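You operate a simulated robot arm through the tools that you are given. There is no shell and no other tool. Be economical: measure what you need, move in short steps, check, and stop when the job is done.

You are at the controls of a simulated two-armed robot. One attempt, no reset.

TASK
Open the right-hand bench drawer, take the blue shim and put it in the inside of the right bench drawer and shut the drawer again. Put the orange insert box on the top of mould 63. Put one of the blue springs from the packing table top on the drawer cabinet worktop. Put one of the black seal rings from the packing table top on the silver cover plate there. Press the tin hatch key three times. Take the clear jar with a white collar and leave it in the blue crate. The order is free. Set down upright: blue spring.

The check looks at the end state, three seconds after you hand in, the way a careful person would. Anything else that was tipped, shoved, dropped, spilled or broken makes it a failure. A push-on lid holds only when it is set on centred and level and pressed home; a screw cap is set on level and turned clockwise until tight.

THE ROBOT
Two 7-joint arms with two-finger parallel grippers on one trunk, on a base that drives. Base frame: it is fixed to the floor where the robot stands at the start and does not move with it; the origin is under the middle of the robot, x ahead of it, y to its left, z up; the surface under the hand at the start is at about z = 0.88. Lengths are in m, angles in degrees, forces in N, time in s.
The left shoulder is at the start at [0.071, 0.156, 1.005], the right one opposite. Places, roughly: black seal ring (6x6x2 cm) [-0.2, -4, 0.9]; blue crate [1.25, 0, 1]; blue shim [1.5, 1, 1]; blue spring [-0.25, -3.75, 1]; clear jar with a white collar (8x8x22 cm) [-1.4, 1.1, 0.3]; cover plate [0, -4, 0.75]; drawer cabinet worktop [0.1, -3.5, 0.9]; inside of the right bench drawer [0.9, -0.1, 0.7]; orange insert box [-0.25, -4.25, 1]; right-hand bench drawer [0.9, 0, 0.7]; tin hatch key [-0.2, -4.6, 0.9]; top of mould 63 [-3.2, -1.8, 0.7]. Payload 3.91 kg a hand.
The TCP of each hand is the grasp point between the finger pads, 0.03 m short of the fingertips. In the tool frame z runs along the fingers and y along their closing line. Largest opening 0.11 m; finger width 0.02, thickness 0.01; the body of the gripper, 0.048 by 0.112 m, starts 0.055 m behind the TCP.
Orientation is told as [roll, pitch, yaw] about the base's x, y, z axes, in that order, counted from this pose: with the fingers straight down and closing along the base's y, the tool's x points along the base's -x, its y along +y and its z along -z.

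THE INTERFACE
- The arms move only by the tool jog_arm. It takes "left_moves", "right_moves" or both (then of equal length, played together; a hand with none holds still); each is one flat list of numbers, 7 for each row, row after row: the turn, a rotation vector about the tool's x, y, z in degrees, then the shift along the tool's x, y, z in cm, then the gripper command, from -1 (shut) to 1 (fully open), values between in proportion. In form: [ax, ay, az, x, y, z, gripper, ax, ay, az, x, y, z, gripper, ...]. A call has 1 to 10 rows; each row shifts and turns the commanded pose from where the row before left it, along the tool's axes as they then stand. Rows are played at 5 a second. More than 0.05 m and 8.6 degrees between two rows, or a gripper value outside its range, and nothing of the call is played. A pose out of reach is approached as far as the arm can. The call stops where the force on the tool passes 40 N (or 10 N more than at its start, if that is more) or the arm is blocked; 0.2 s more then pass. The fingers move at their own pace (about 0.108 m/s each) and stop on an object; they squeeze with about 40 N. The grip force told is the motor's: it shows also when the fingers shut on nothing. Time passes only in rows, and 0.2 s behind the last, so rows that do not move let the fingers close. The reply holds the time, the measured pose of the TCP, the force on the tool along the base axes, the opening and the grip force, in the units named above and with some noise, with the torque about the TCP (base axes, N m) and any sound that the robot's microphone picked up.
- Cameras (640 x 400 px; columns grow to the right, rows downward): "scene" is now at [0.143, -0.0028, 1.2567]; the picture's right is [-0.03, -1.00, 0.00], its down [-0.32, 0.01, -0.95] and it looks along [0.95, -0.03, -0.32] (base axes); focal length 214 px, centre (320, 200). "left" rides on the left gripper at [0.072, -0.017, -0.103] in its tool frame; the picture's right is [0.23, 0.97, 0.00], its down [-0.76, 0.18, -0.62] and it looks along [-0.61, 0.14, 0.78] (tool axes); focal length 222 px, centre (320, 200). "right" rides on the right gripper at [0.072, 0.017, -0.103] in its tool frame; the picture's right is [-0.23, 0.97, 0.00], its down [-0.76, -0.18, -0.62] and it looks along [-0.61, -0.14, 0.78] (tool axes); focal length 222 px, centre (320, 200). There is no depth. A picture from a camera that has moved, and an enlarged one, comes with that camera's place and axes in the base frame and with its lens.
- camera(camera): a new picture of that camera. No time passes.
- slide_trunk(by): slides the trunk up (or, below 0, down) by that many m; the arms and the scene camera ride with it, the base frame stays. It gives what a move gives, with no picture.
- steer(legs): drives the robot by 1 to 6 legs, each [ahead, left, turn to the left] in m, m and degrees, along the robot's own axes; the way and the turn of a leg run together, so that a leg with both is an arc; at most 1.5 m and 180 degrees a leg. The arms and the cameras ride along, it lands a little off, and it stops where it bumps. It gives what a move gives.
- turn_head(pan, tilt): turns the head with the scene camera to pan (to the left, within 86 degrees either way) and tilt (down, from -29 to 69), counted from straight ahead of the robot. It gives what a move gives.
- close_up(camera, box): a new picture of the part [left, top, right, bottom] of that camera's present view, enlarged. No time passes.
- job_done(): hands the job in; it is judged then, once.

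Go step by step. Nothing tells you exact positions but the pictures and the camera data: compare them with the known pose of the tool, close in by small moves and look again before you grip or let go. The budget is 196 turns and 184 pictures, counting those below and the enlarged ones. Unless the task says otherwise, let go and move clear before handing in, and close with one line.

The tools are called as a command line: name --argument value ..., lists and objects as JSON in quotes. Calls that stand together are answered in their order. jog_arm: Moves the arms, as the interface text tells. Its arguments: {"type":"object","properties":{"left_moves":{"type":"array"},"right_moves":{"type":"array"}},"required":[]} The other tools are called the same way: slide_trunk (by) slides the trunk up or down; steer (legs) drives the base; turn_head (pan, tilt) turns the head that bears the scene camera; camera (camera) takes a picture; close_up (camera, box) takes an enlarged picture of a part of a camera's view; job_done () hands the job in.

At the start:

```text
time_s: 0.0
left_position: [0.6702, 0.3184, 1.2475]
left_tool_rot: [0.0, 0.0, 0.1]
left_force: [-0.3, 0.0, -0.6]
left_wrist_torque: [-0.01, -0.02, -0.03]
left_width: 0.1101
left_grasp_force: 0.1
right_position: [0.8723, -0.2676, 1.3298]
right_tool_rot: [0.0, 0.0, 0.0]
right_force: [0.5, 0.3, 0.3]
right_wrist_torque: [0.0, 0.01, -0.04]
right_width: 0.11
right_grasp_force: 0.1
trunk travel left (down, up): [-0.45, 0.49]
robot x, y, heading: [-0.0017, 0.0002, -0.1]
head pan, tilt: [-2.0, 18.7]
```

scene: 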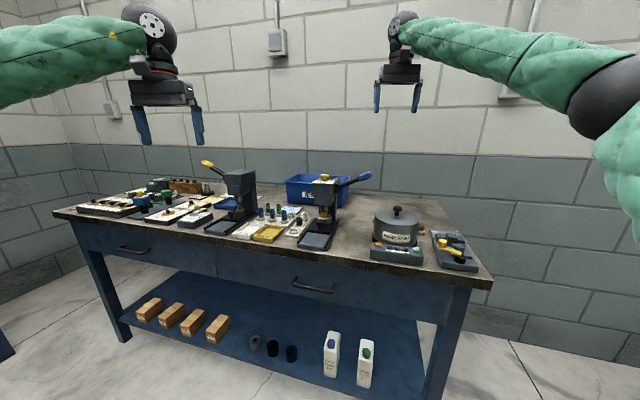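
right: 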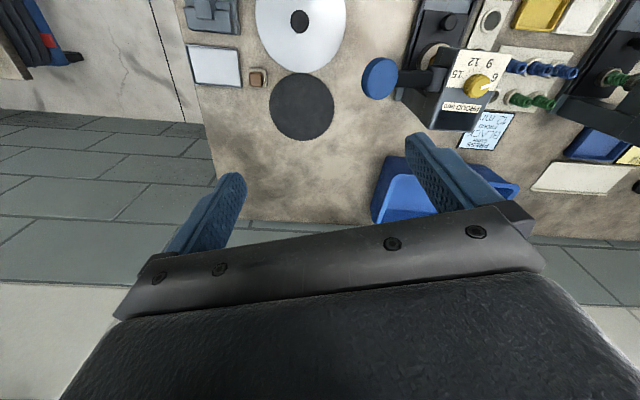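
left: 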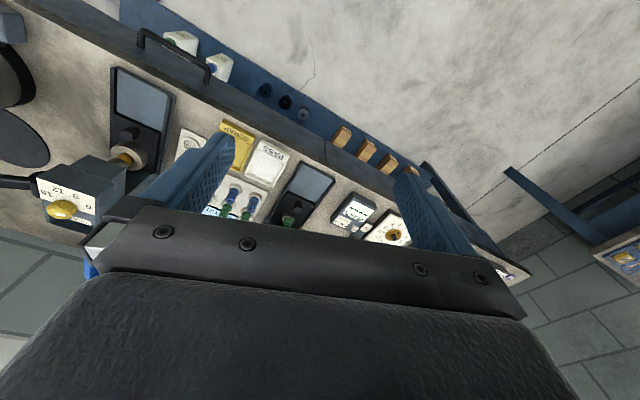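

I see the bench with two drawers, presses, and a blue crate at the back. First I'll look more closely at the bench.

close_up --camera "scene" --box '[50, 150, 290, 300]'

close_up --camera "scene" --box '[200, 150, 500, 320]'

turn_head --pan 45 --tilt 20

```text
2.67 times, centred on (170, 225) of scene
camera zoom: at [0.143, -0.0028, 1.2567], right [-0.03, -1.0, 0.0], down [-0.32, 0.01, -0.95], along [0.95, -0.03, -0.32], focal length 572 px, centre (720, 133)
```

zoom: 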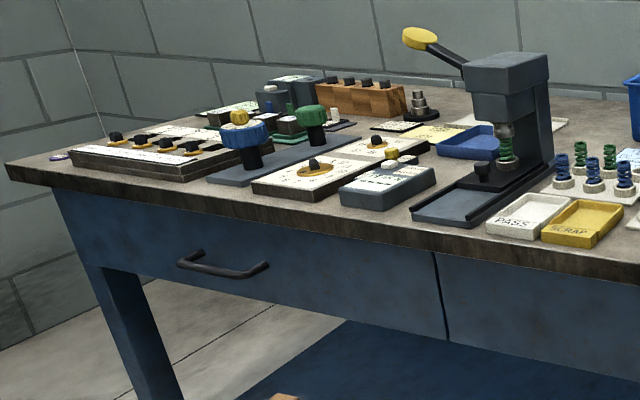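

```text
2.13 times, centred on (350, 235) of scene
camera zoom: at [0.143, -0.0028, 1.2567], right [-0.03, -1.0, 0.0], down [-0.32, 0.01, -0.95], along [0.95, -0.03, -0.32], focal length 458 px, centre (256, 125)
```

zoom: 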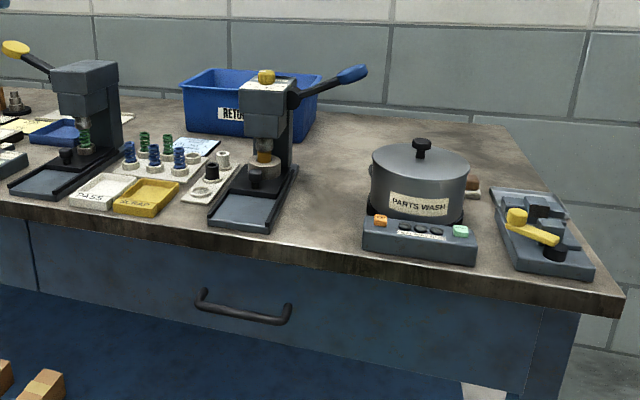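

```text
time_s: 1.1
left_position: [0.6704, 0.3187, 1.2477]
left_tool_rot: [0.0, 0.0, 0.1]
left_force: [0.5, 0.7, -0.6]
left_wrist_torque: [0.01, 0.01, 0.03]
left_width: 0.1097
left_grasp_force: 0.0
right_position: [0.8721, -0.2671, 1.3297]
right_tool_rot: [0.0, 0.0, -0.1]
right_force: [-0.9, -0.3, 0.4]
right_wrist_torque: [0.01, 0.0, -0.01]
right_width: 0.1102
right_grasp_force: 0.0
trunk travel left (down, up): [-0.45, 0.49]
robot x, y, heading: [0.0006, -0.0026, 0.0]
head pan, tilt: [45.0, 20.0]
```

Now view to the left, to see the rest of the room.

camera --camera "scene"

close_up --camera "scene" --box '[320, 130, 640, 330]'

close_up --camera "left" --box '[150, 50, 550, 300]'

turn_head --pan 86 --tilt 20

```text
178 pictures are left
camera scene: at [0.1157, 0.0662, 1.2546], right [0.71, -0.71, 0.0], down [-0.24, -0.24, -0.94], along [0.66, 0.66, -0.34], focal length 214 px, centre (320, 200)
```

scene: 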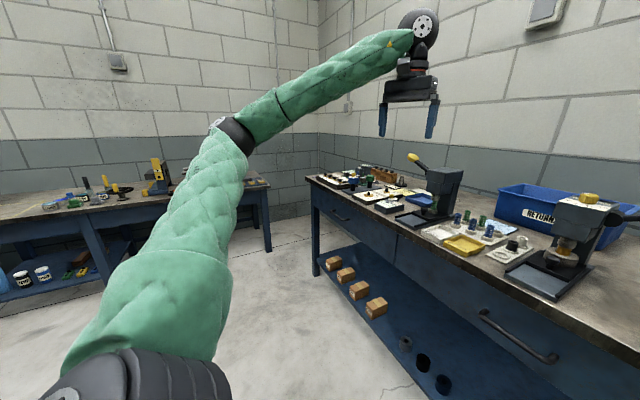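

```text
2.00 times, centred on (480, 230) of scene
camera zoom: at [0.1157, 0.0662, 1.2546], right [0.71, -0.71, 0.0], down [-0.24, -0.24, -0.94], along [0.66, 0.66, -0.34], focal length 429 px, centre (0, 140)
```

zoom: 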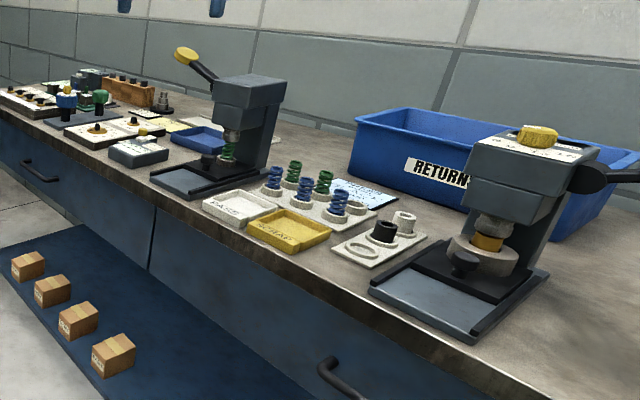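

```text
1.60 times, centred on (350, 175) of left
camera zoom: at [0.5981, 0.3021, 1.3519], right [-0.23, 0.97, 0.0], down [0.76, 0.18, 0.62], along [0.61, 0.14, -0.78], focal length 355 px, centre (272, 240)
```

zoom: 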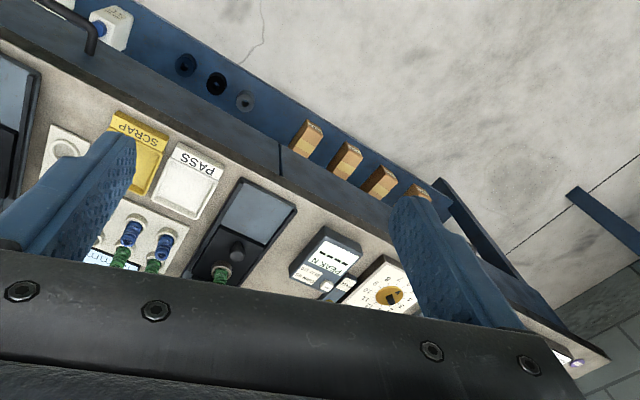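

```text
time_s: 2.2
left_position: [0.6712, 0.318, 1.2488]
left_tool_rot: [0.0, -0.1, -0.1]
left_force: [-1.1, -1.0, 0.0]
left_wrist_torque: [-0.01, -0.02, 0.03]
left_width: 0.11
left_grasp_force: 0.1
right_position: [0.8721, -0.2674, 1.3301]
right_tool_rot: [0.0, -0.1, 0.0]
right_force: [1.2, -0.5, 0.0]
right_wrist_torque: [-0.07, 0.0, -0.03]
right_width: 0.1102
right_grasp_force: 0.1
trunk travel left (down, up): [-0.45, 0.49]
robot x, y, heading: [0.0037, -0.0023, 0.2]
head pan, tilt: [85.9, 20.0]
```

Look to the left.

camera --camera "scene"

turn_head --pan -86 --tilt 20

camera --camera "scene"

turn_head --pan 0 --tilt 20

steer --legs '[[-0.4, 0, 0], [0, 0, 90], [0, 0, 60]]'

camera --camera "scene"

```text
175 pictures are left
camera scene: at [0.0564, 0.0933, 1.2547], right [1.0, -0.07, 0.0], down [-0.03, -0.34, -0.94], along [0.07, 0.94, -0.34], focal length 214 px, centre (320, 200)
```

scene: 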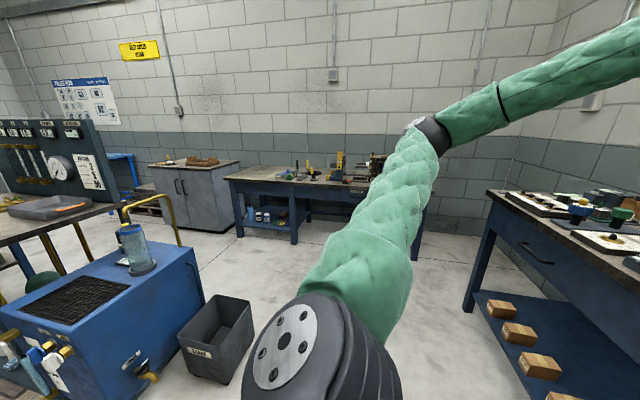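

```text
time_s: 4.8
left_position: [0.6704, 0.3181, 1.2481]
left_tool_rot: [0.0, 0.0, 0.0]
left_force: [-0.6, 0.1, 0.3]
left_wrist_torque: [-0.03, 0.0, -0.02]
left_width: 0.1101
left_grasp_force: 0.2
right_position: [0.8711, -0.2687, 1.3311]
right_tool_rot: [-0.1, 0.0, 0.0]
right_force: [-0.5, -0.7, 0.2]
right_wrist_torque: [0.02, -0.03, 0.01]
right_width: 0.1098
right_grasp_force: 0.1
trunk travel left (down, up): [-0.45, 0.49]
robot x, y, heading: [0.0015, 0.0012, -0.0]
head pan, tilt: [-85.9, 20.0]
```

```text
174 pictures are left
camera scene: at [0.0564, -0.0925, 1.2547], right [-1.0, -0.07, 0.0], down [-0.02, 0.34, -0.94], along [0.07, -0.94, -0.34], focal length 214 px, centre (320, 200)
```

scene: 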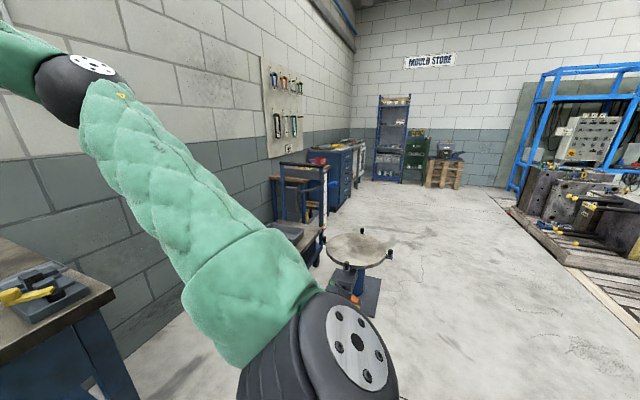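

```text
time_s: 6.4
left_position: [0.6689, 0.3183, 1.2494]
left_tool_rot: [0.0, 0.0, 0.0]
left_force: [0.4, -1.0, -0.3]
left_wrist_torque: [-0.02, 0.01, 0.04]
left_width: 0.1099
left_grasp_force: 0.0
right_position: [0.8718, -0.2674, 1.3312]
right_tool_rot: [0.0, 0.0, 0.0]
right_force: [0.7, 0.2, 0.6]
right_wrist_torque: [-0.01, 0.0, 0.0]
right_width: 0.11
right_grasp_force: 0.1
trunk travel left (down, up): [-0.45, 0.49]
robot x, y, heading: [-0.0015, -0.0013, 0.0]
head pan, tilt: [0.0, 20.0]
```

```text
time_s: 15.4
left_position: [-1.1441, 0.0655, 1.2471]
left_tool_rot: [0.0, 0.1, 149.6]
left_force: [-0.3, -0.3, -0.3]
left_wrist_torque: [0.01, -0.02, 0.0]
left_width: 0.1099
left_grasp_force: 0.0
right_position: [-1.0201, 0.6729, 1.3307]
right_tool_rot: [-0.2, 0.0, 149.3]
right_force: [0.3, 0.8, 0.2]
right_wrist_torque: [0.02, -0.04, 0.02]
right_width: 0.11
right_grasp_force: 0.1
trunk travel left (down, up): [-0.45, 0.49]
robot x, y, heading: [-0.406, -0.0011, 149.4]
head pan, tilt: [0.0, 20.0]
```

```text
173 pictures are left
camera scene: at [-0.5299, 0.0727, 1.2546], right [0.51, 0.86, 0.0], down [0.3, -0.17, -0.94], along [-0.81, 0.48, -0.34], focal length 214 px, centre (320, 200)
```

scene: 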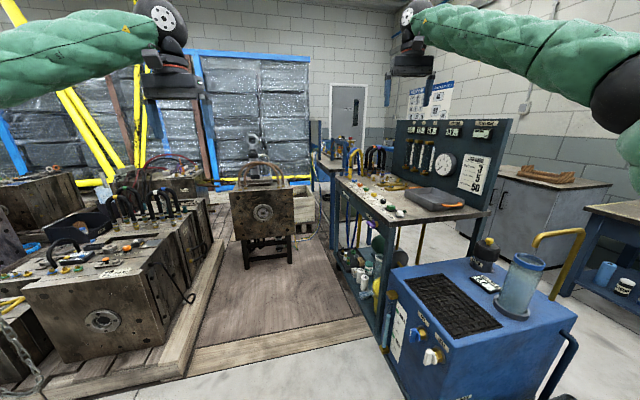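

The flow-panel table has a lower shelf; the jar is probably there. Zoom in.

close_up --camera "scene" --box '[300, 180, 460, 320]'

close_up --camera "scene" --box '[0, 150, 330, 350]'

turn_head --pan -30 --tilt 40

camera --camera "scene"

```text
2.86 times, centred on (380, 250) of scene
camera zoom: at [-0.5299, 0.0727, 1.2546], right [0.51, 0.86, 0.0], down [0.3, -0.17, -0.94], along [-0.81, 0.48, -0.34], focal length 613 px, centre (149, 57)
```

zoom: 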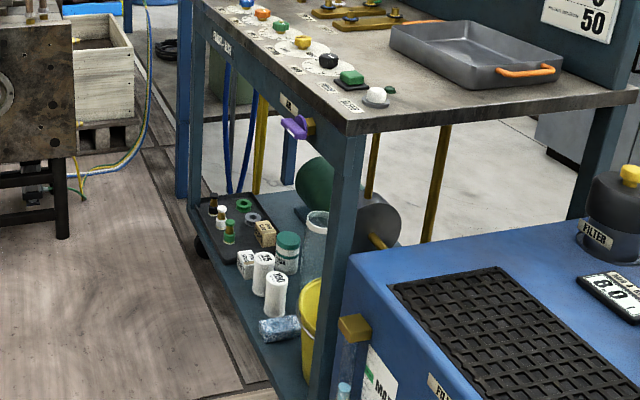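

```text
1.94 times, centred on (165, 250) of scene
camera zoom: at [-0.5299, 0.0727, 1.2546], right [0.51, 0.86, 0.0], down [0.3, -0.17, -0.94], along [-0.81, 0.48, -0.34], focal length 416 px, centre (621, 103)
```

zoom: 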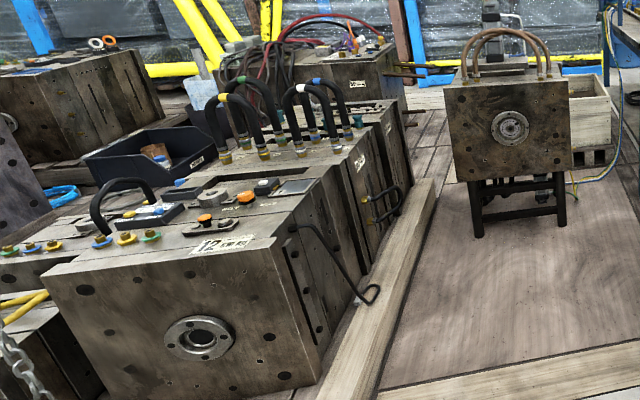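

```text
time_s: 16.4
left_position: [-1.1439, 0.0664, 1.248]
left_tool_rot: [0.0, 0.0, 149.6]
left_force: [-1.2, -0.1, -0.6]
left_wrist_torque: [-0.03, 0.0, 0.0]
left_width: 0.1099
left_grasp_force: 0.0
right_position: [-1.0193, 0.6729, 1.3305]
right_tool_rot: [0.1, -0.1, 149.5]
right_force: [-1.1, 0.3, 1.0]
right_wrist_torque: [0.0, -0.03, 0.02]
right_width: 0.1101
right_grasp_force: 0.0
trunk travel left (down, up): [-0.45, 0.49]
robot x, y, heading: [-0.4026, 0.0004, 149.3]
head pan, tilt: [-30.0, 40.0]
```

```text
170 pictures are left
camera scene: at [-0.4914, 0.0997, 1.2233], right [0.87, 0.49, 0.0], down [0.32, -0.56, -0.77], along [-0.38, 0.67, -0.64], focal length 214 px, centre (320, 200)
```

scene: 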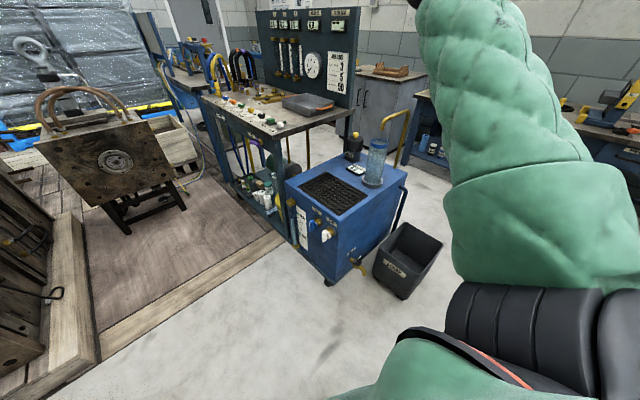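

The jar (tall clear cylinder) stands on the lower shelf of the flow-panel table at about (-1.35, 1.0). I'll drive closer to look, staying clear of the wooden deck.

steer --legs '[[0, 0, -39.3], [0.3, 0.4, 0]]'

turn_head --pan 5 --tilt 45

camera --camera "scene"

```text
time_s: 21.1
left_position: [-1.4059, 0.6732, 1.2488]
left_tool_rot: [0.0, 0.1, 109.7]
left_force: [-0.8, -0.1, -0.1]
left_wrist_torque: [-0.03, -0.03, 0.01]
left_width: 0.1099
left_grasp_force: 0.1
right_position: [-0.9233, 1.0611, 1.3296]
right_tool_rot: [0.1, 0.0, 109.7]
right_force: [-0.2, -0.2, -0.2]
right_wrist_torque: [0.0, -0.03, -0.01]
right_width: 0.1097
right_grasp_force: 0.1
trunk travel left (down, up): [-0.45, 0.49]
robot x, y, heading: [-0.8818, 0.1478, 109.9]
head pan, tilt: [-30.0, 40.0]
```

```text
time_s: 22.1
left_position: [-1.4064, 0.6749, 1.2478]
left_tool_rot: [0.1, 0.0, 109.7]
left_force: [0.3, -0.3, -0.6]
left_wrist_torque: [-0.02, 0.0, 0.03]
left_width: 0.1101
left_grasp_force: 0.0
right_position: [-0.9217, 1.0614, 1.33]
right_tool_rot: [0.0, -0.1, 109.6]
right_force: [0.8, -0.3, 0.3]
right_wrist_torque: [0.02, 0.04, -0.01]
right_width: 0.11
right_grasp_force: 0.1
trunk travel left (down, up): [-0.45, 0.49]
robot x, y, heading: [-0.8806, 0.1517, 109.8]
head pan, tilt: [5.0, 45.0]
```

```text
169 pictures are left
camera scene: at [-0.9321, 0.2715, 1.216], right [0.91, 0.42, 0.0], down [0.3, -0.64, -0.71], along [-0.29, 0.64, -0.71], focal length 214 px, centre (320, 200)
```

scene: 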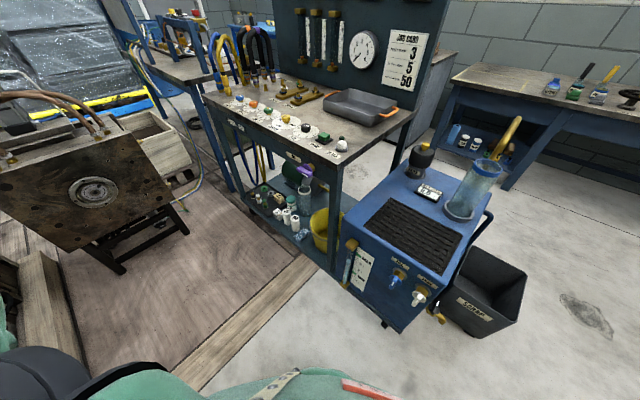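

close_up --camera "scene" --box '[220, 120, 380, 270]'

close_up --camera "left" --box '[0, 0, 640, 220]'

```text
2.67 times, centred on (300, 195) of scene
camera zoom: at [-0.9321, 0.2715, 1.216], right [0.91, 0.42, 0.0], down [0.3, -0.64, -0.71], along [-0.29, 0.64, -0.71], focal length 572 px, centre (373, 213)
```

zoom: 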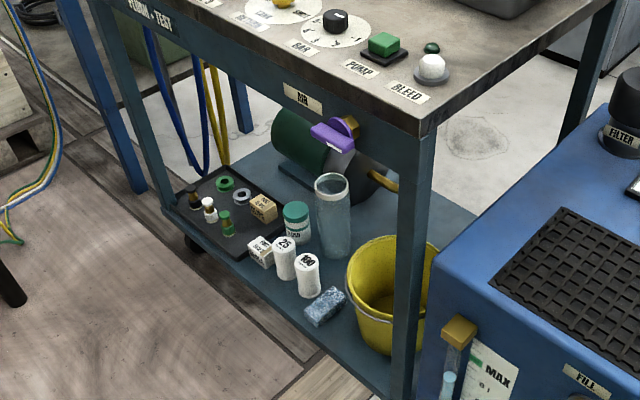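

```text
1.00 times, centred on (320, 110) of left (not enlarged: the box is as wide or as high as the picture)
camera zoom: at [-1.3653, 0.6118, 1.3519], right [-0.84, -0.54, 0.0], down [-0.42, 0.66, 0.62], along [-0.34, 0.52, -0.78], focal length 222 px, centre (320, 290)
```

zoom: 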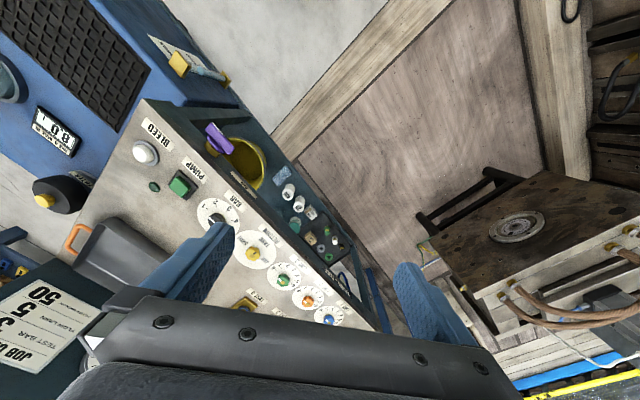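

The jar's rim is triangulated at about (-1.34, 0.99, 0.46). I'll pull both arms in before moving closer and lowering the trunk.

jog_arm --left_moves '[0, 0, 0, 4, 0, 0, 1, 0, 0, 0, 4, 0, 0, 1, 0, 0, 0, 4, 0, 0, 1, 0, 0, 0, 4, 0, 0, 1, 0, 0, 0, 2, 0, 0, 1, 0, 0, 0, 0, 0, 0, 1]' --right_moves '[0, 0, 0, 5, 0, 0, 1, 0, 0, 0, 5, 0, 0, 1, 0, 0, 0, 5, 0, 0, 1, 0, 0, 0, 5, 0, 0, 1, 0, 0, 0, 5, 0, 0, 1, 0, 0, 0, 5, 0, 0, 1]'

steer --legs '[[0, 0, -19.8], [0, 0.2, 0]]'

turn_head --pan 20 --tilt 50

slide_trunk --by -0.3

camera --camera "scene"

camera --camera "left"

```text
time_s: 23.5
left_position: [-1.3451, 0.5019, 1.2509]
left_tool_rot: [0.0, -0.1, 109.8]
left_force: [-0.8, 0.0, -0.3]
left_wrist_torque: [-0.01, 0.01, 0.01]
left_width: 0.1103
left_grasp_force: 0.1
right_position: [-0.8221, 0.7756, 1.3326]
right_tool_rot: [-0.1, 0.0, 109.7]
right_force: [0.2, -0.9, 0.8]
right_wrist_torque: [0.01, 0.03, -0.02]
right_width: 0.1102
right_grasp_force: 0.0
trunk travel left (down, up): [-0.45, 0.49]
robot x, y, heading: [-0.879, 0.1467, 109.7]
head pan, tilt: [5.0, 45.0]
```

```text
time_s: 26.2
left_position: [-1.3945, 0.6438, 1.2504]
left_tool_rot: [0.0, 0.0, 89.6]
left_force: [0.0, 0.2, 0.5]
left_wrist_torque: [0.01, 0.0, 0.01]
left_width: 0.1099
left_grasp_force: 0.0
right_position: [-0.8096, 0.7211, 1.3307]
right_tool_rot: [-0.1, 0.0, 89.5]
right_force: [-0.9, -0.4, 0.2]
right_wrist_torque: [-0.01, -0.03, 0.0]
right_width: 0.11
right_grasp_force: 0.1
trunk travel left (down, up): [-0.45, 0.49]
robot x, y, heading: [-1.0761, 0.1538, 89.5]
head pan, tilt: [5.0, 45.0]
```

```text
time_s: 27.0
left_position: [-1.3929, 0.6438, 1.2514]
left_tool_rot: [0.0, 0.0, 89.5]
left_force: [0.0, 0.8, 0.4]
left_wrist_torque: [0.0, 0.03, 0.0]
left_width: 0.1103
left_grasp_force: 0.1
right_position: [-0.8071, 0.7212, 1.3308]
right_tool_rot: [0.0, 0.0, 89.6]
right_force: [-0.1, 0.4, -0.3]
right_wrist_torque: [-0.03, -0.01, -0.02]
right_width: 0.1101
right_grasp_force: 0.1
trunk travel left (down, up): [-0.45, 0.49]
robot x, y, heading: [-1.0784, 0.1525, 89.4]
head pan, tilt: [20.0, 50.0]
```

```text
time_s: 30.0
left_position: [-1.3929, 0.6424, 0.9509]
left_tool_rot: [0.0, 0.1, 89.7]
left_force: [0.0, 0.0, 0.2]
left_wrist_torque: [0.02, -0.05, -0.03]
left_width: 0.1101
left_grasp_force: 0.0
right_position: [-0.8067, 0.7211, 1.0313]
right_tool_rot: [0.0, 0.0, 89.5]
right_force: [0.6, -0.1, 0.0]
right_wrist_torque: [0.02, 0.01, 0.01]
right_width: 0.1102
right_grasp_force: 0.0
trunk travel left (down, up): [-0.15, 0.79]
robot x, y, heading: [-1.0768, 0.1513, 89.3]
head pan, tilt: [20.0, 50.0]
```

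```text
166 pictures are left
camera scene: at [-1.1032, 0.2743, 0.9092], right [0.94, 0.33, 0.0], down [0.26, -0.72, -0.64], along [-0.22, 0.61, -0.77], focal length 214 px, centre (320, 200)
```

scene: 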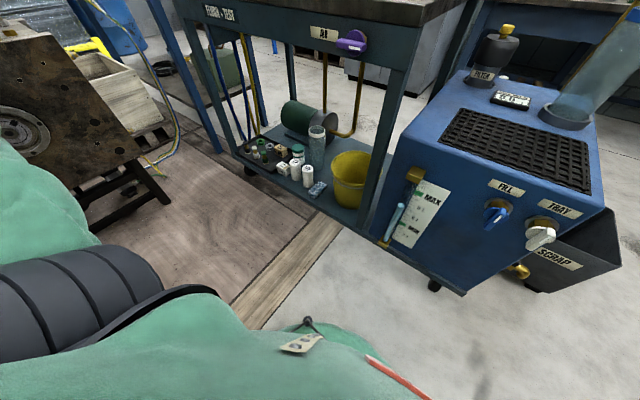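

```text
165 pictures are left
camera left: at [-1.3764, 0.5713, 1.0548], right [-0.98, -0.22, 0.0], down [-0.17, 0.76, 0.62], along [-0.14, 0.61, -0.78], focal length 222 px, centre (320, 200)
```

left: 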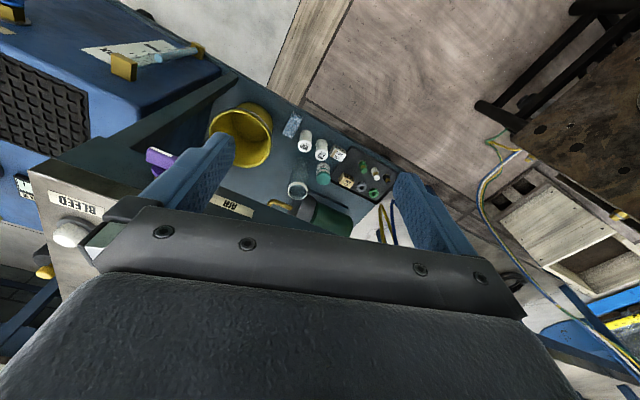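

close_up --camera "scene" --box '[230, 80, 390, 220]'

close_up --camera "left" --box '[230, 90, 410, 230]'

```text
2.86 times, centred on (310, 150) of scene
camera zoom: at [-1.1032, 0.2743, 0.9092], right [0.94, 0.33, 0.0], down [0.26, -0.72, -0.64], along [-0.22, 0.61, -0.77], focal length 613 px, centre (349, 343)
```

zoom: 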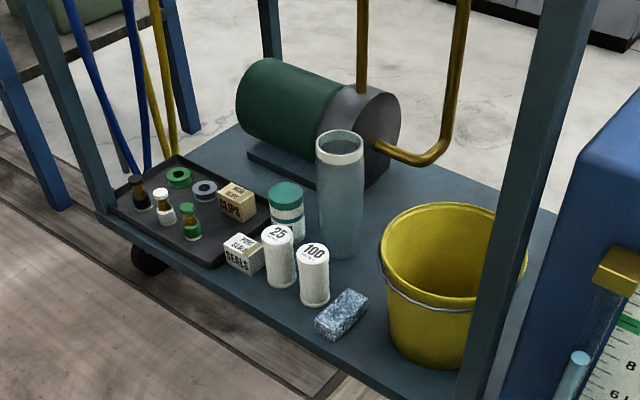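

```text
2.86 times, centred on (320, 160) of left
camera zoom: at [-1.3764, 0.5713, 1.0548], right [-0.98, -0.22, 0.0], down [-0.17, 0.76, 0.62], along [-0.14, 0.61, -0.78], focal length 635 px, centre (320, 314)
```

zoom: 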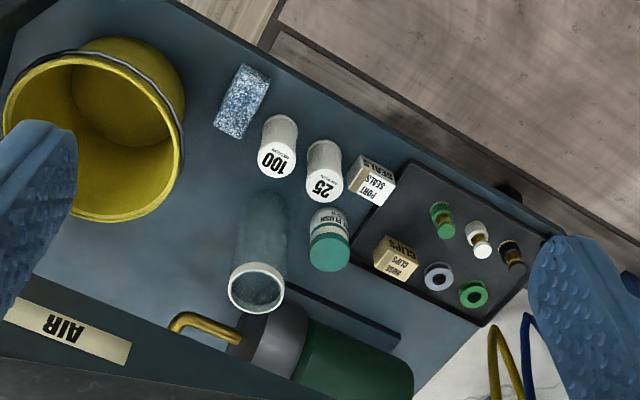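

The jar with white collar: rim at (-1.405, 1.075, 0.375), base about z 0.155. I'll pitch the left hand forward by 68° for a near-horizontal grasp.

jog_arm --left_moves '[0, -8.5, 0, 0, 0, 0, 1, 0, -8.5, 0, 0, 0, 0, 1, 0, -8.5, 0, 0, 0, 0, 1, 0, -8.5, 0, 0, 0, 0, 1, 0, -8.5, 0, 0, 0, 0, 1, 0, -8.5, 0, 0, 0, 0, 1, 0, -8.5, 0, 0, 0, 0, 1, 0, -8.5, 0, 0, 0, 0, 1]'

slide_trunk --by -0.12

camera --camera "scene"

```text
time_s: 31.8
left_position: [-1.3923, 0.6426, 0.9506]
left_tool_rot: [-0.1, -68.1, 89.7]
left_force: [-0.8, -0.3, -1.1]
left_wrist_torque: [-0.02, 0.0, 0.02]
left_width: 0.11
left_grasp_force: 0.1
right_position: [-0.8068, 0.7212, 1.0311]
right_tool_rot: [0.0, 0.0, 89.5]
right_force: [0.3, 0.0, 0.1]
right_wrist_torque: [0.05, 0.04, -0.01]
right_width: 0.1099
right_grasp_force: 0.1
trunk travel left (down, up): [-0.15, 0.79]
robot x, y, heading: [-1.0789, 0.1484, 89.4]
head pan, tilt: [20.0, 50.0]
```

```text
time_s: 33.3
left_position: [-1.3913, 0.6419, 0.8293]
left_tool_rot: [0.0, -68.0, 89.6]
left_force: [-0.9, 0.1, 0.4]
left_wrist_torque: [0.01, -0.01, -0.01]
left_width: 0.11
left_grasp_force: 0.1
right_position: [-0.8072, 0.7202, 0.9125]
right_tool_rot: [0.0, 0.0, 89.5]
right_force: [0.2, -0.5, 0.6]
right_wrist_torque: [-0.05, -0.01, -0.01]
right_width: 0.1101
right_grasp_force: 0.0
trunk travel left (down, up): [-0.03, 0.91]
robot x, y, heading: [-1.0732, 0.1507, 89.5]
head pan, tilt: [20.0, 50.0]
```

```text
162 pictures are left
camera scene: at [-1.1032, 0.2742, 0.7892], right [0.94, 0.33, 0.0], down [0.26, -0.72, -0.64], along [-0.22, 0.61, -0.77], focal length 214 px, centre (320, 200)
```

scene: 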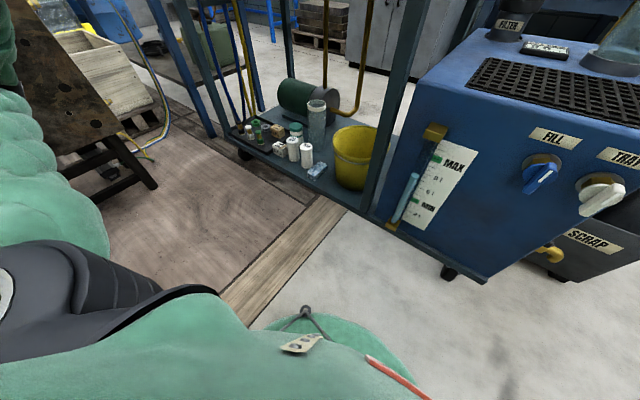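

Lower the hand to shelf height in front of the table.

jog_arm --left_moves '[0, 0, 0, 4.6, 0, 1.85, 1, 0, 0, 0, 4.6, 0, 1.85, 1, 0, 0, 0, 4.6, 0, 1.85, 1, 0, 0, 0, 4.6, 0, 1.85, 1, 0, 0, 0, 4.6, 0, 1.85, 1, 0, 0, 0, 4.6, 0, 1.85, 1, 0, 0, 0, 4.6, 0, 1.85, 1, 0, 0, 0, 4.6, 0, 1.85, 1, 0, 0, 0, 4.6, 0, 1.85, 1, 0, 0, 0, 4.6, 0, 1.85, 1]'

camera --camera "scene"

camera --camera "left"

```text
time_s: 35.7
left_position: [-1.4215, 0.8039, 0.5807]
left_tool_rot: [10.0, -84.0, 78.4]
left_force: [0.7, -0.3, 0.6]
left_wrist_torque: [-0.01, 0.01, 0.02]
left_width: 0.11
left_grasp_force: 0.0
left hand out of reach, approached as far as the arm can: row 1, 2, 3, 4, 5, 6, 7, 8
right_position: [-0.807, 0.7209, 0.9104]
right_tool_rot: [0.1, -0.1, 89.5]
right_force: [0.1, -0.1, -0.2]
right_wrist_torque: [0.0, 0.04, -0.01]
right_width: 0.1099
right_grasp_force: 0.1
trunk travel left (down, up): [-0.03, 0.91]
robot x, y, heading: [-1.0761, 0.1496, 89.5]
head pan, tilt: [20.0, 50.0]
stopped in row 10 (left hand): the arm was blocked; the commanded pose is now the measured one
```

```text
161 pictures are left
camera scene: at [-1.1026, 0.2743, 0.7892], right [0.94, 0.33, 0.0], down [0.26, -0.72, -0.64], along [-0.22, 0.61, -0.77], focal length 214 px, centre (320, 200)
```

scene: 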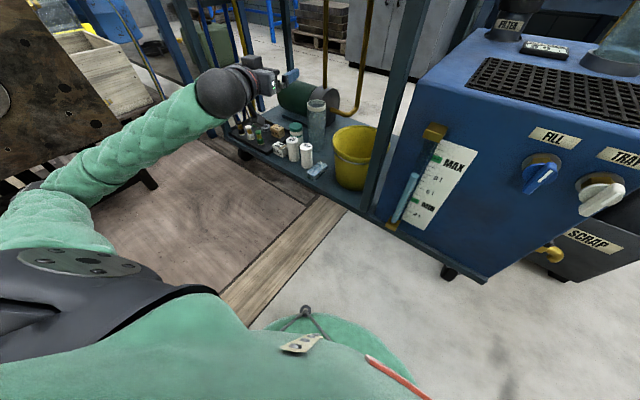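

```text
160 pictures are left
camera left: at [-1.4092, 0.6934, 0.5206], right [-0.98, 0.0, -0.21], down [-0.18, -0.54, 0.83], along [-0.11, 0.84, 0.53], focal length 222 px, centre (320, 200)
```

left: 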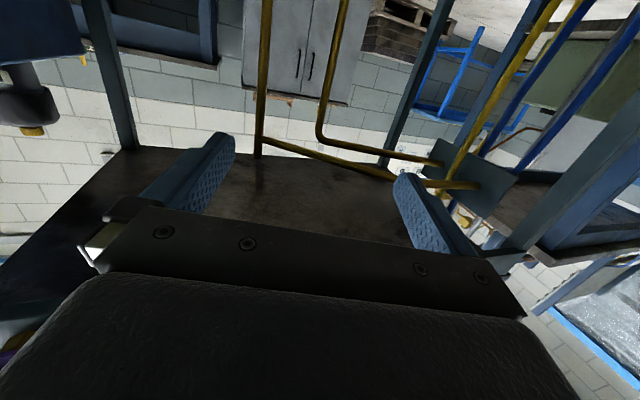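

The hand got redirected, ending level at z 0.58. Test a small further downward move.

jog_arm --left_moves '[0, 0, 0, 3, 0, 0, 1, 0, 0, 0, 3, 0, 0, 1]'

```text
time_s: 36.3
left_position: [-1.4319, 0.7972, 0.5243]
left_tool_rot: [27.2, -83.2, 61.7]
left_force: [0.3, 0.7, 0.6]
left_wrist_torque: [0.0, -0.02, 0.02]
left_width: 0.1104
left_grasp_force: 0.0
right_position: [-0.8067, 0.7209, 0.9107]
right_tool_rot: [-0.1, 0.0, 89.6]
right_force: [-0.1, 0.4, 0.4]
right_wrist_torque: [-0.01, 0.01, 0.01]
right_width: 0.1101
right_grasp_force: 0.1
trunk travel left (down, up): [-0.03, 0.91]
robot x, y, heading: [-1.0756, 0.1521, 89.5]
head pan, tilt: [20.0, 50.0]
```

Works: the hand now points level at +y. Lower another 17 cm.

jog_arm --left_moves '[0, 0, 0, 4.2, 0, 0, 1, 0, 0, 0, 4.2, 0, 0, 1, 0, 0, 0, 4.2, 0, 0, 1, 0, 0, 0, 4.2, 0, 0, 1, 0, 0, 0, 0, 0, 0, 1]'

camera --camera "scene"

camera --camera "left"

```text
time_s: 37.5
left_position: [-1.4428, 0.7778, 0.3573]
left_tool_rot: [7.4, -83.9, 80.5]
left_force: [0.3, 0.5, -0.1]
left_wrist_torque: [0.02, 0.01, -0.01]
left_width: 0.1102
left_grasp_force: 0.2
left hand out of reach, approached as far as the arm can: row 3, 4
right_position: [-0.8073, 0.7195, 0.9112]
right_tool_rot: [0.0, -0.1, 89.5]
right_force: [-0.2, 0.2, 1.0]
right_wrist_torque: [-0.01, 0.01, -0.03]
right_width: 0.11
right_grasp_force: 0.1
trunk travel left (down, up): [-0.03, 0.91]
robot x, y, heading: [-1.0758, 0.1505, 89.5]
head pan, tilt: [20.0, 50.0]
```

```text
159 pictures are left
camera scene: at [-1.103, 0.2743, 0.789], right [0.94, 0.34, 0.0], down [0.26, -0.72, -0.64], along [-0.22, 0.61, -0.77], focal length 214 px, centre (320, 200)
```

scene: 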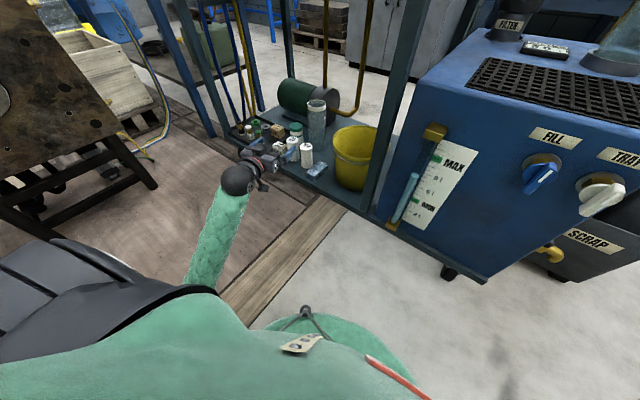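

```text
158 pictures are left
camera left: at [-1.4306, 0.6679, 0.2974], right [-0.98, 0.01, -0.21], down [-0.19, -0.53, 0.83], along [-0.1, 0.85, 0.52], focal length 222 px, centre (320, 200)
```

left: 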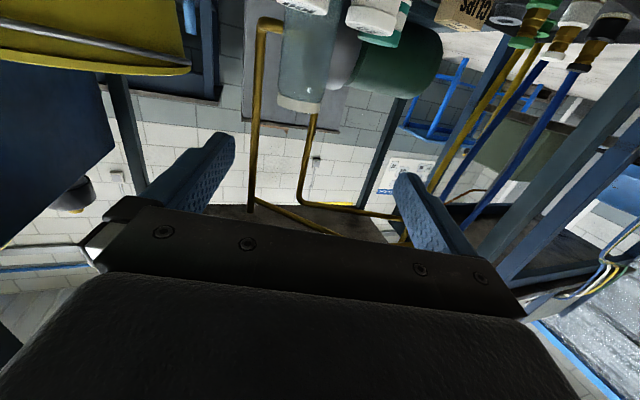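

The jar is confirmed at x≈-1.403. Advance 10 cm with a lateral correction and tilt the hand slightly down.

jog_arm --left_moves '[0, 0, 0, 0, -1.4, 4, 1, 0, 0, 0, 0, -1.3, 4, 1, 0, 0, 0, 0, 0, 3, 1, 0, 7, 0, 0, 0, 0, 1, 0, 7, 0, 0, 0, 0, 1, 0, 0, 0, 0, 0, 0, 1]'

camera --camera "left"

close_up --camera "scene" --box '[220, 60, 400, 220]'

```text
time_s: 38.9
left_position: [-1.45, 0.8621, 0.3555]
left_tool_rot: [2.8, -69.9, 85.6]
left_force: [-0.1, -0.4, -0.7]
left_wrist_torque: [0.01, 0.0, 0.02]
left_width: 0.1099
left_grasp_force: 0.1
left hand out of reach, approached as far as the arm can: row 1, 2, 3
right_position: [-0.8075, 0.7205, 0.911]
right_tool_rot: [0.0, 0.0, 89.5]
right_force: [-1.0, 0.2, -0.5]
right_wrist_torque: [-0.05, 0.02, -0.02]
right_width: 0.11
right_grasp_force: 0.0
trunk travel left (down, up): [-0.03, 0.91]
robot x, y, heading: [-1.0751, 0.1521, 89.4]
head pan, tilt: [20.0, 50.0]
```

```text
157 pictures are left
camera left: at [-1.4372, 0.7396, 0.3238], right [-0.98, -0.05, -0.2], down [-0.17, -0.32, 0.93], along [-0.11, 0.95, 0.31], focal length 222 px, centre (320, 200)
```

left: 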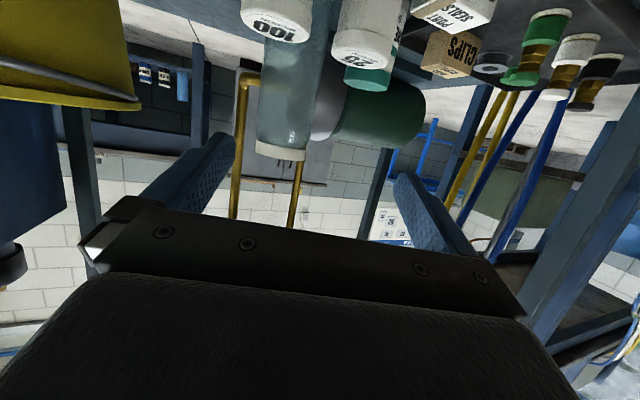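

```text
2.50 times, centred on (310, 140) of scene
camera zoom: at [-1.1029, 0.2743, 0.7891], right [0.94, 0.33, 0.0], down [0.26, -0.72, -0.64], along [-0.22, 0.61, -0.77], focal length 536 px, centre (345, 350)
```

zoom: 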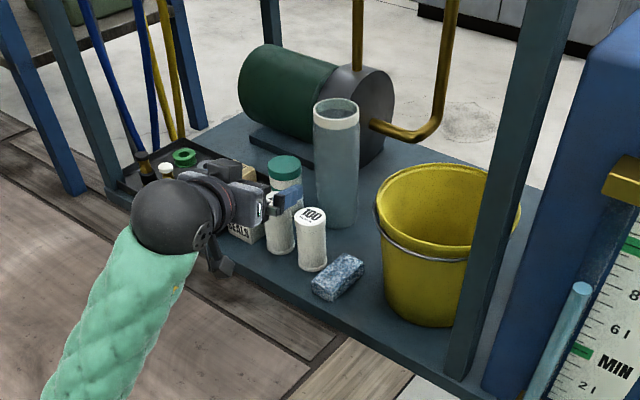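

Camera housing clears the bottles. Move laterally and forward most of the way, then check alignment.

jog_arm --left_moves '[0, 0, 0, -2.3, -2, 1, 1, 0, 0, 0, -2.3, -1.9, 1, 1, 0, 0, 0, 0, 0, 4, 1, 0, 0, 0, 0, 0, 4, 1, 0, 0, 0, 0, 0, 0, 1]'

camera --camera "left"

close_up --camera "scene" --box '[220, 60, 400, 220]'

```text
time_s: 40.1
left_position: [-1.4307, 0.8761, 0.3741]
left_tool_rot: [2.5, -69.9, 85.6]
left_force: [-0.1, -0.9, -0.2]
left_wrist_torque: [0.0, 0.0, 0.02]
left_width: 0.1097
left_grasp_force: 0.1
left hand out of reach, approached as far as the arm can: row 2, 3, 4
right_position: [-0.8077, 0.7205, 0.9109]
right_tool_rot: [0.1, 0.1, 89.5]
right_force: [0.6, 0.7, -0.1]
right_wrist_torque: [-0.01, -0.01, 0.02]
right_width: 0.1098
right_grasp_force: 0.0
trunk travel left (down, up): [-0.03, 0.91]
robot x, y, heading: [-1.075, 0.153, 89.6]
head pan, tilt: [20.0, 50.0]
```

```text
155 pictures are left
camera left: at [-1.4182, 0.755, 0.3409], right [-0.98, -0.04, -0.2], down [-0.17, -0.32, 0.93], along [-0.1, 0.95, 0.3], focal length 222 px, centre (320, 200)
```

left: 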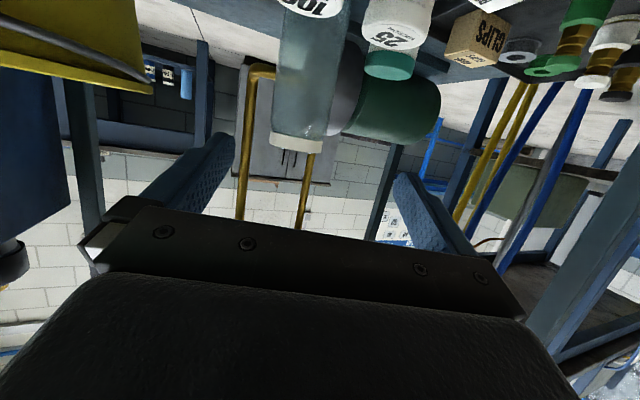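

```text
2.50 times, centred on (310, 140) of scene
camera zoom: at [-1.103, 0.2744, 0.7891], right [0.94, 0.33, 0.0], down [0.26, -0.72, -0.64], along [-0.22, 0.61, -0.77], focal length 536 px, centre (345, 350)
```

zoom: 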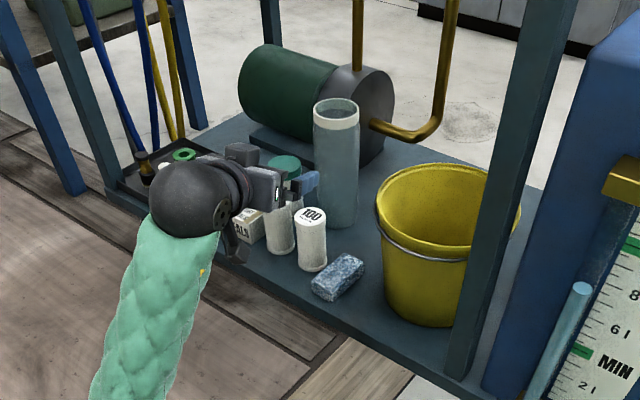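

The arm is at its limit, so I'll back the command off, raise the right hand clear of the chiller, and drive the base closer.

jog_arm --left_moves '[0, 0, 0, 0, 0, -4, 1, 0, 0, 0, 0, 0, -4, 1, 0, 0, 0, 0, 0, -3, 1, 0, 0, 0, 0, 0, -3, 1, 0, 0, 0, 0, 0, 0, 1]' --right_moves '[0, 0, 0, 2, 0, -4, 1, 0, 0, 0, 2, 0, -4, 1, 0, 0, 0, 2, 0, -4, 1, 0, 0, 0, 2, 0, -4, 1, 0, 0, 0, 2, 0, -4, 1]'

steer --legs '[[0, -0.06, 0], [0.1, 0, 0]]'

camera --camera "left"

camera --camera "scene"

```text
time_s: 41.3
left_position: [-1.4352, 0.7626, 0.4134]
left_tool_rot: [2.9, -70.1, 85.7]
left_force: [-0.2, -0.3, -0.9]
left_wrist_torque: [0.01, -0.02, 0.02]
left_width: 0.1099
left_grasp_force: 0.1
left hand out of reach, approached as far as the arm can: row 4
right_position: [-0.828, 0.6388, 1.079]
right_tool_rot: [0.4, -0.6, 89.4]
right_force: [-1.1, -0.4, 0.3]
right_wrist_torque: [0.05, 0.0, 0.01]
right_width: 0.11
right_grasp_force: 0.0
right hand out of reach, approached as far as the arm can: row 4, 5
trunk travel left (down, up): [-0.03, 0.91]
robot x, y, heading: [-1.0759, 0.1528, 89.5]
head pan, tilt: [20.0, 50.0]
```

```text
time_s: 43.0
left_position: [-1.3754, 0.8636, 0.4134]
left_tool_rot: [2.9, -70.0, 85.5]
left_force: [-0.5, 0.3, 0.3]
left_wrist_torque: [-0.01, -0.04, -0.01]
left_width: 0.1101
left_grasp_force: 0.1
right_position: [-0.7662, 0.7404, 1.0777]
right_tool_rot: [0.4, -0.4, 89.5]
right_force: [0.1, 0.6, 0.3]
right_wrist_torque: [0.03, 0.03, -0.01]
right_width: 0.1101
right_grasp_force: 0.0
trunk travel left (down, up): [-0.03, 0.91]
robot x, y, heading: [-1.0125, 0.2499, 89.6]
head pan, tilt: [20.0, 50.0]
```

```text
153 pictures are left
camera left: at [-1.3621, 0.7415, 0.3813], right [-0.98, -0.05, -0.2], down [-0.17, -0.32, 0.93], along [-0.11, 0.95, 0.31], focal length 222 px, centre (320, 200)
```

left: 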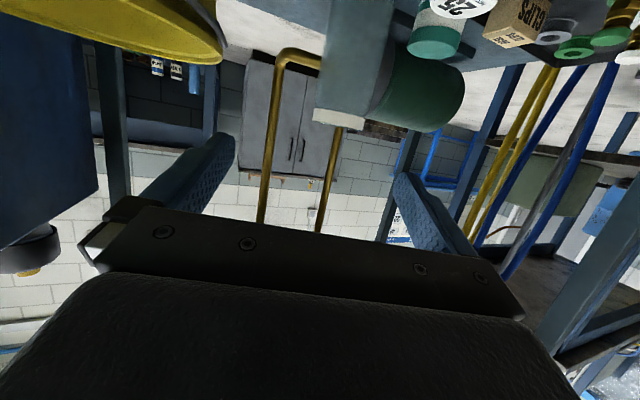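

```text
152 pictures are left
camera scene: at [-1.0421, 0.3744, 0.7891], right [0.94, 0.34, 0.0], down [0.26, -0.72, -0.64], along [-0.22, 0.61, -0.77], focal length 214 px, centre (320, 200)
```

scene: 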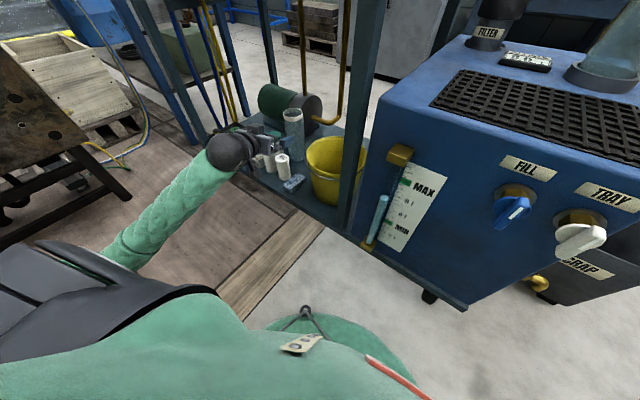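

Drive 10 cm closer, keeping the hand above the bottles.

steer --legs '[[0.1, 0, 0]]'

jog_arm --left_moves '[0, 0, 0, 2, 1.5, -1, 1, 0, 0, 0, 2, 1.5, -1, 1, 0, 0, 0, 2, 0, -0.5, 1, 0, 0, 0, 0, 0, 0, 1]'

camera --camera "left"

close_up --camera "scene" --box '[180, 40, 400, 230]'

```text
time_s: 44.1
left_position: [-1.3764, 0.9642, 0.413]
left_tool_rot: [3.1, -70.0, 85.8]
left_force: [-0.7, -0.4, 0.1]
left_wrist_torque: [0.0, 0.01, 0.03]
left_width: 0.1099
left_grasp_force: 0.0
right_position: [-0.7666, 0.8445, 1.079]
right_tool_rot: [0.5, -0.4, 89.8]
right_force: [0.3, 0.1, -0.7]
right_wrist_torque: [0.06, -0.01, -0.02]
right_width: 0.1101
right_grasp_force: 0.1
trunk travel left (down, up): [-0.03, 0.91]
robot x, y, heading: [-1.0137, 0.3564, 89.5]
head pan, tilt: [20.0, 50.0]
```

```text
time_s: 45.1
left_position: [-1.4142, 0.9303, 0.3626]
left_tool_rot: [3.0, -70.2, 85.8]
left_force: [0.4, 0.2, 0.3]
left_wrist_torque: [0.01, -0.01, 0.02]
left_width: 0.1101
left_grasp_force: 0.0
left hand out of reach, approached as far as the arm can: row 1, 3
right_position: [-0.7679, 0.845, 1.0786]
right_tool_rot: [0.4, -0.4, 89.8]
right_force: [-0.9, -0.5, 0.3]
right_wrist_torque: [0.0, -0.01, -0.01]
right_width: 0.1099
right_grasp_force: 0.1
trunk travel left (down, up): [-0.03, 0.91]
robot x, y, heading: [-1.0127, 0.3555, 89.8]
head pan, tilt: [20.0, 50.0]
```

```text
151 pictures are left
camera left: at [-1.4004, 0.808, 0.3293], right [-0.98, -0.05, -0.2], down [-0.17, -0.32, 0.93], along [-0.11, 0.95, 0.31], focal length 222 px, centre (320, 200)
```

left: 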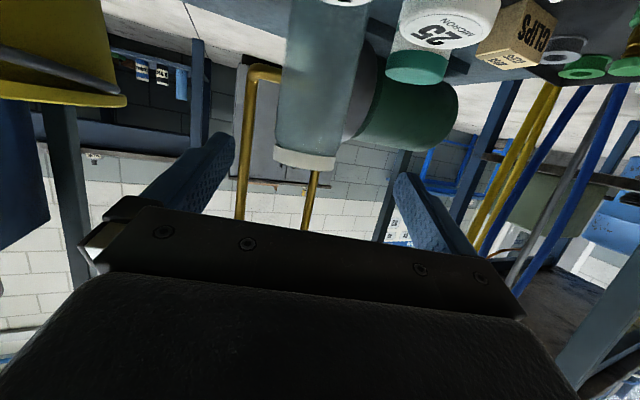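

```text
2.11 times, centred on (290, 135) of scene
camera zoom: at [-1.0421, 0.4774, 0.7891], right [0.94, 0.34, 0.0], down [0.26, -0.72, -0.64], along [-0.22, 0.6, -0.77], focal length 452 px, centre (383, 337)
```

zoom: 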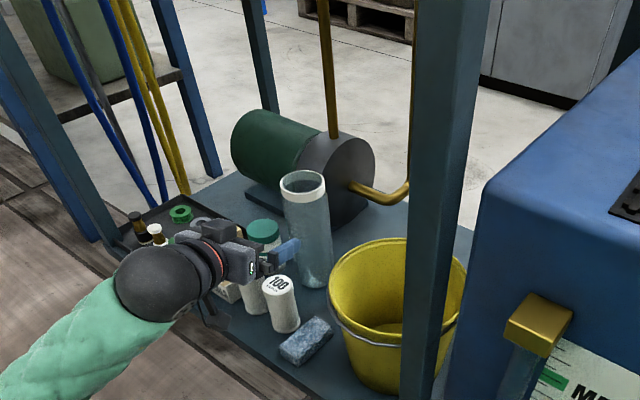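

The jar is centred at x≈-1.402. Advance 8 cm.

jog_arm --left_moves '[0, 0, 0, -0.9, -0.7, 4, 1, 0, 0, 0, -0.8, 0, 4, 1, 0, 0, 0, 0, 0, 0, 1]'

camera --camera "left"

close_up --camera "scene" --box '[180, 40, 400, 230]'

```text
time_s: 46.0
left_position: [-1.4036, 1.0097, 0.3519]
left_tool_rot: [3.0, -69.9, 85.7]
left_force: [0.5, -0.8, 0.0]
left_wrist_torque: [-0.02, 0.01, -0.04]
left_width: 0.1101
left_grasp_force: 0.0
right_position: [-0.7664, 0.8447, 1.0786]
right_tool_rot: [0.5, -0.4, 89.7]
right_force: [0.1, -0.6, 0.1]
right_wrist_torque: [-0.01, -0.01, -0.04]
right_width: 0.11
right_grasp_force: 0.0
trunk travel left (down, up): [-0.03, 0.91]
robot x, y, heading: [-1.0172, 0.3559, 89.5]
head pan, tilt: [20.0, 50.0]
```

```text
149 pictures are left
camera left: at [-1.3894, 0.8881, 0.3192], right [-0.98, -0.05, -0.2], down [-0.17, -0.32, 0.93], along [-0.11, 0.95, 0.31], focal length 222 px, centre (320, 200)
```

left: 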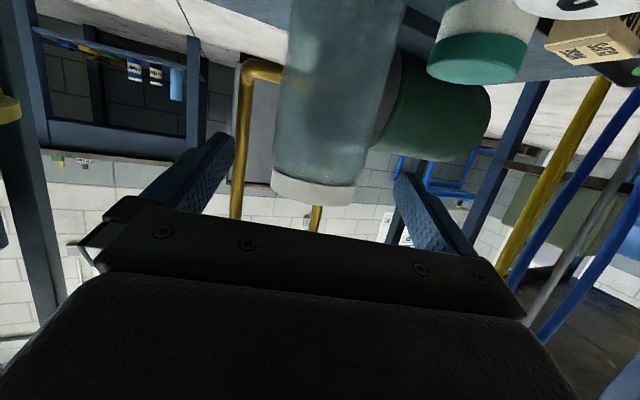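

```text
2.11 times, centred on (290, 135) of scene
camera zoom: at [-1.0419, 0.4774, 0.7891], right [0.94, 0.34, 0.0], down [0.26, -0.72, -0.64], along [-0.22, 0.6, -0.77], focal length 452 px, centre (383, 337)
```

zoom: 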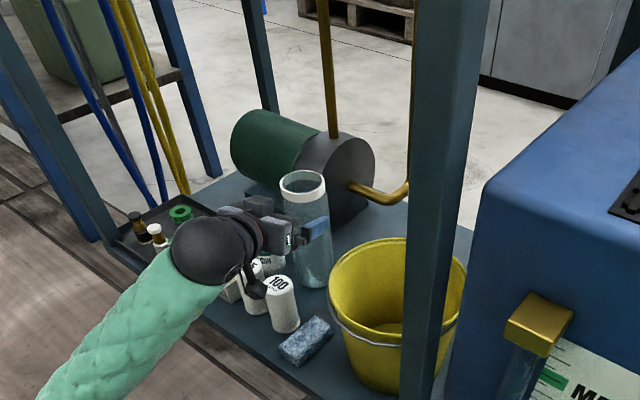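

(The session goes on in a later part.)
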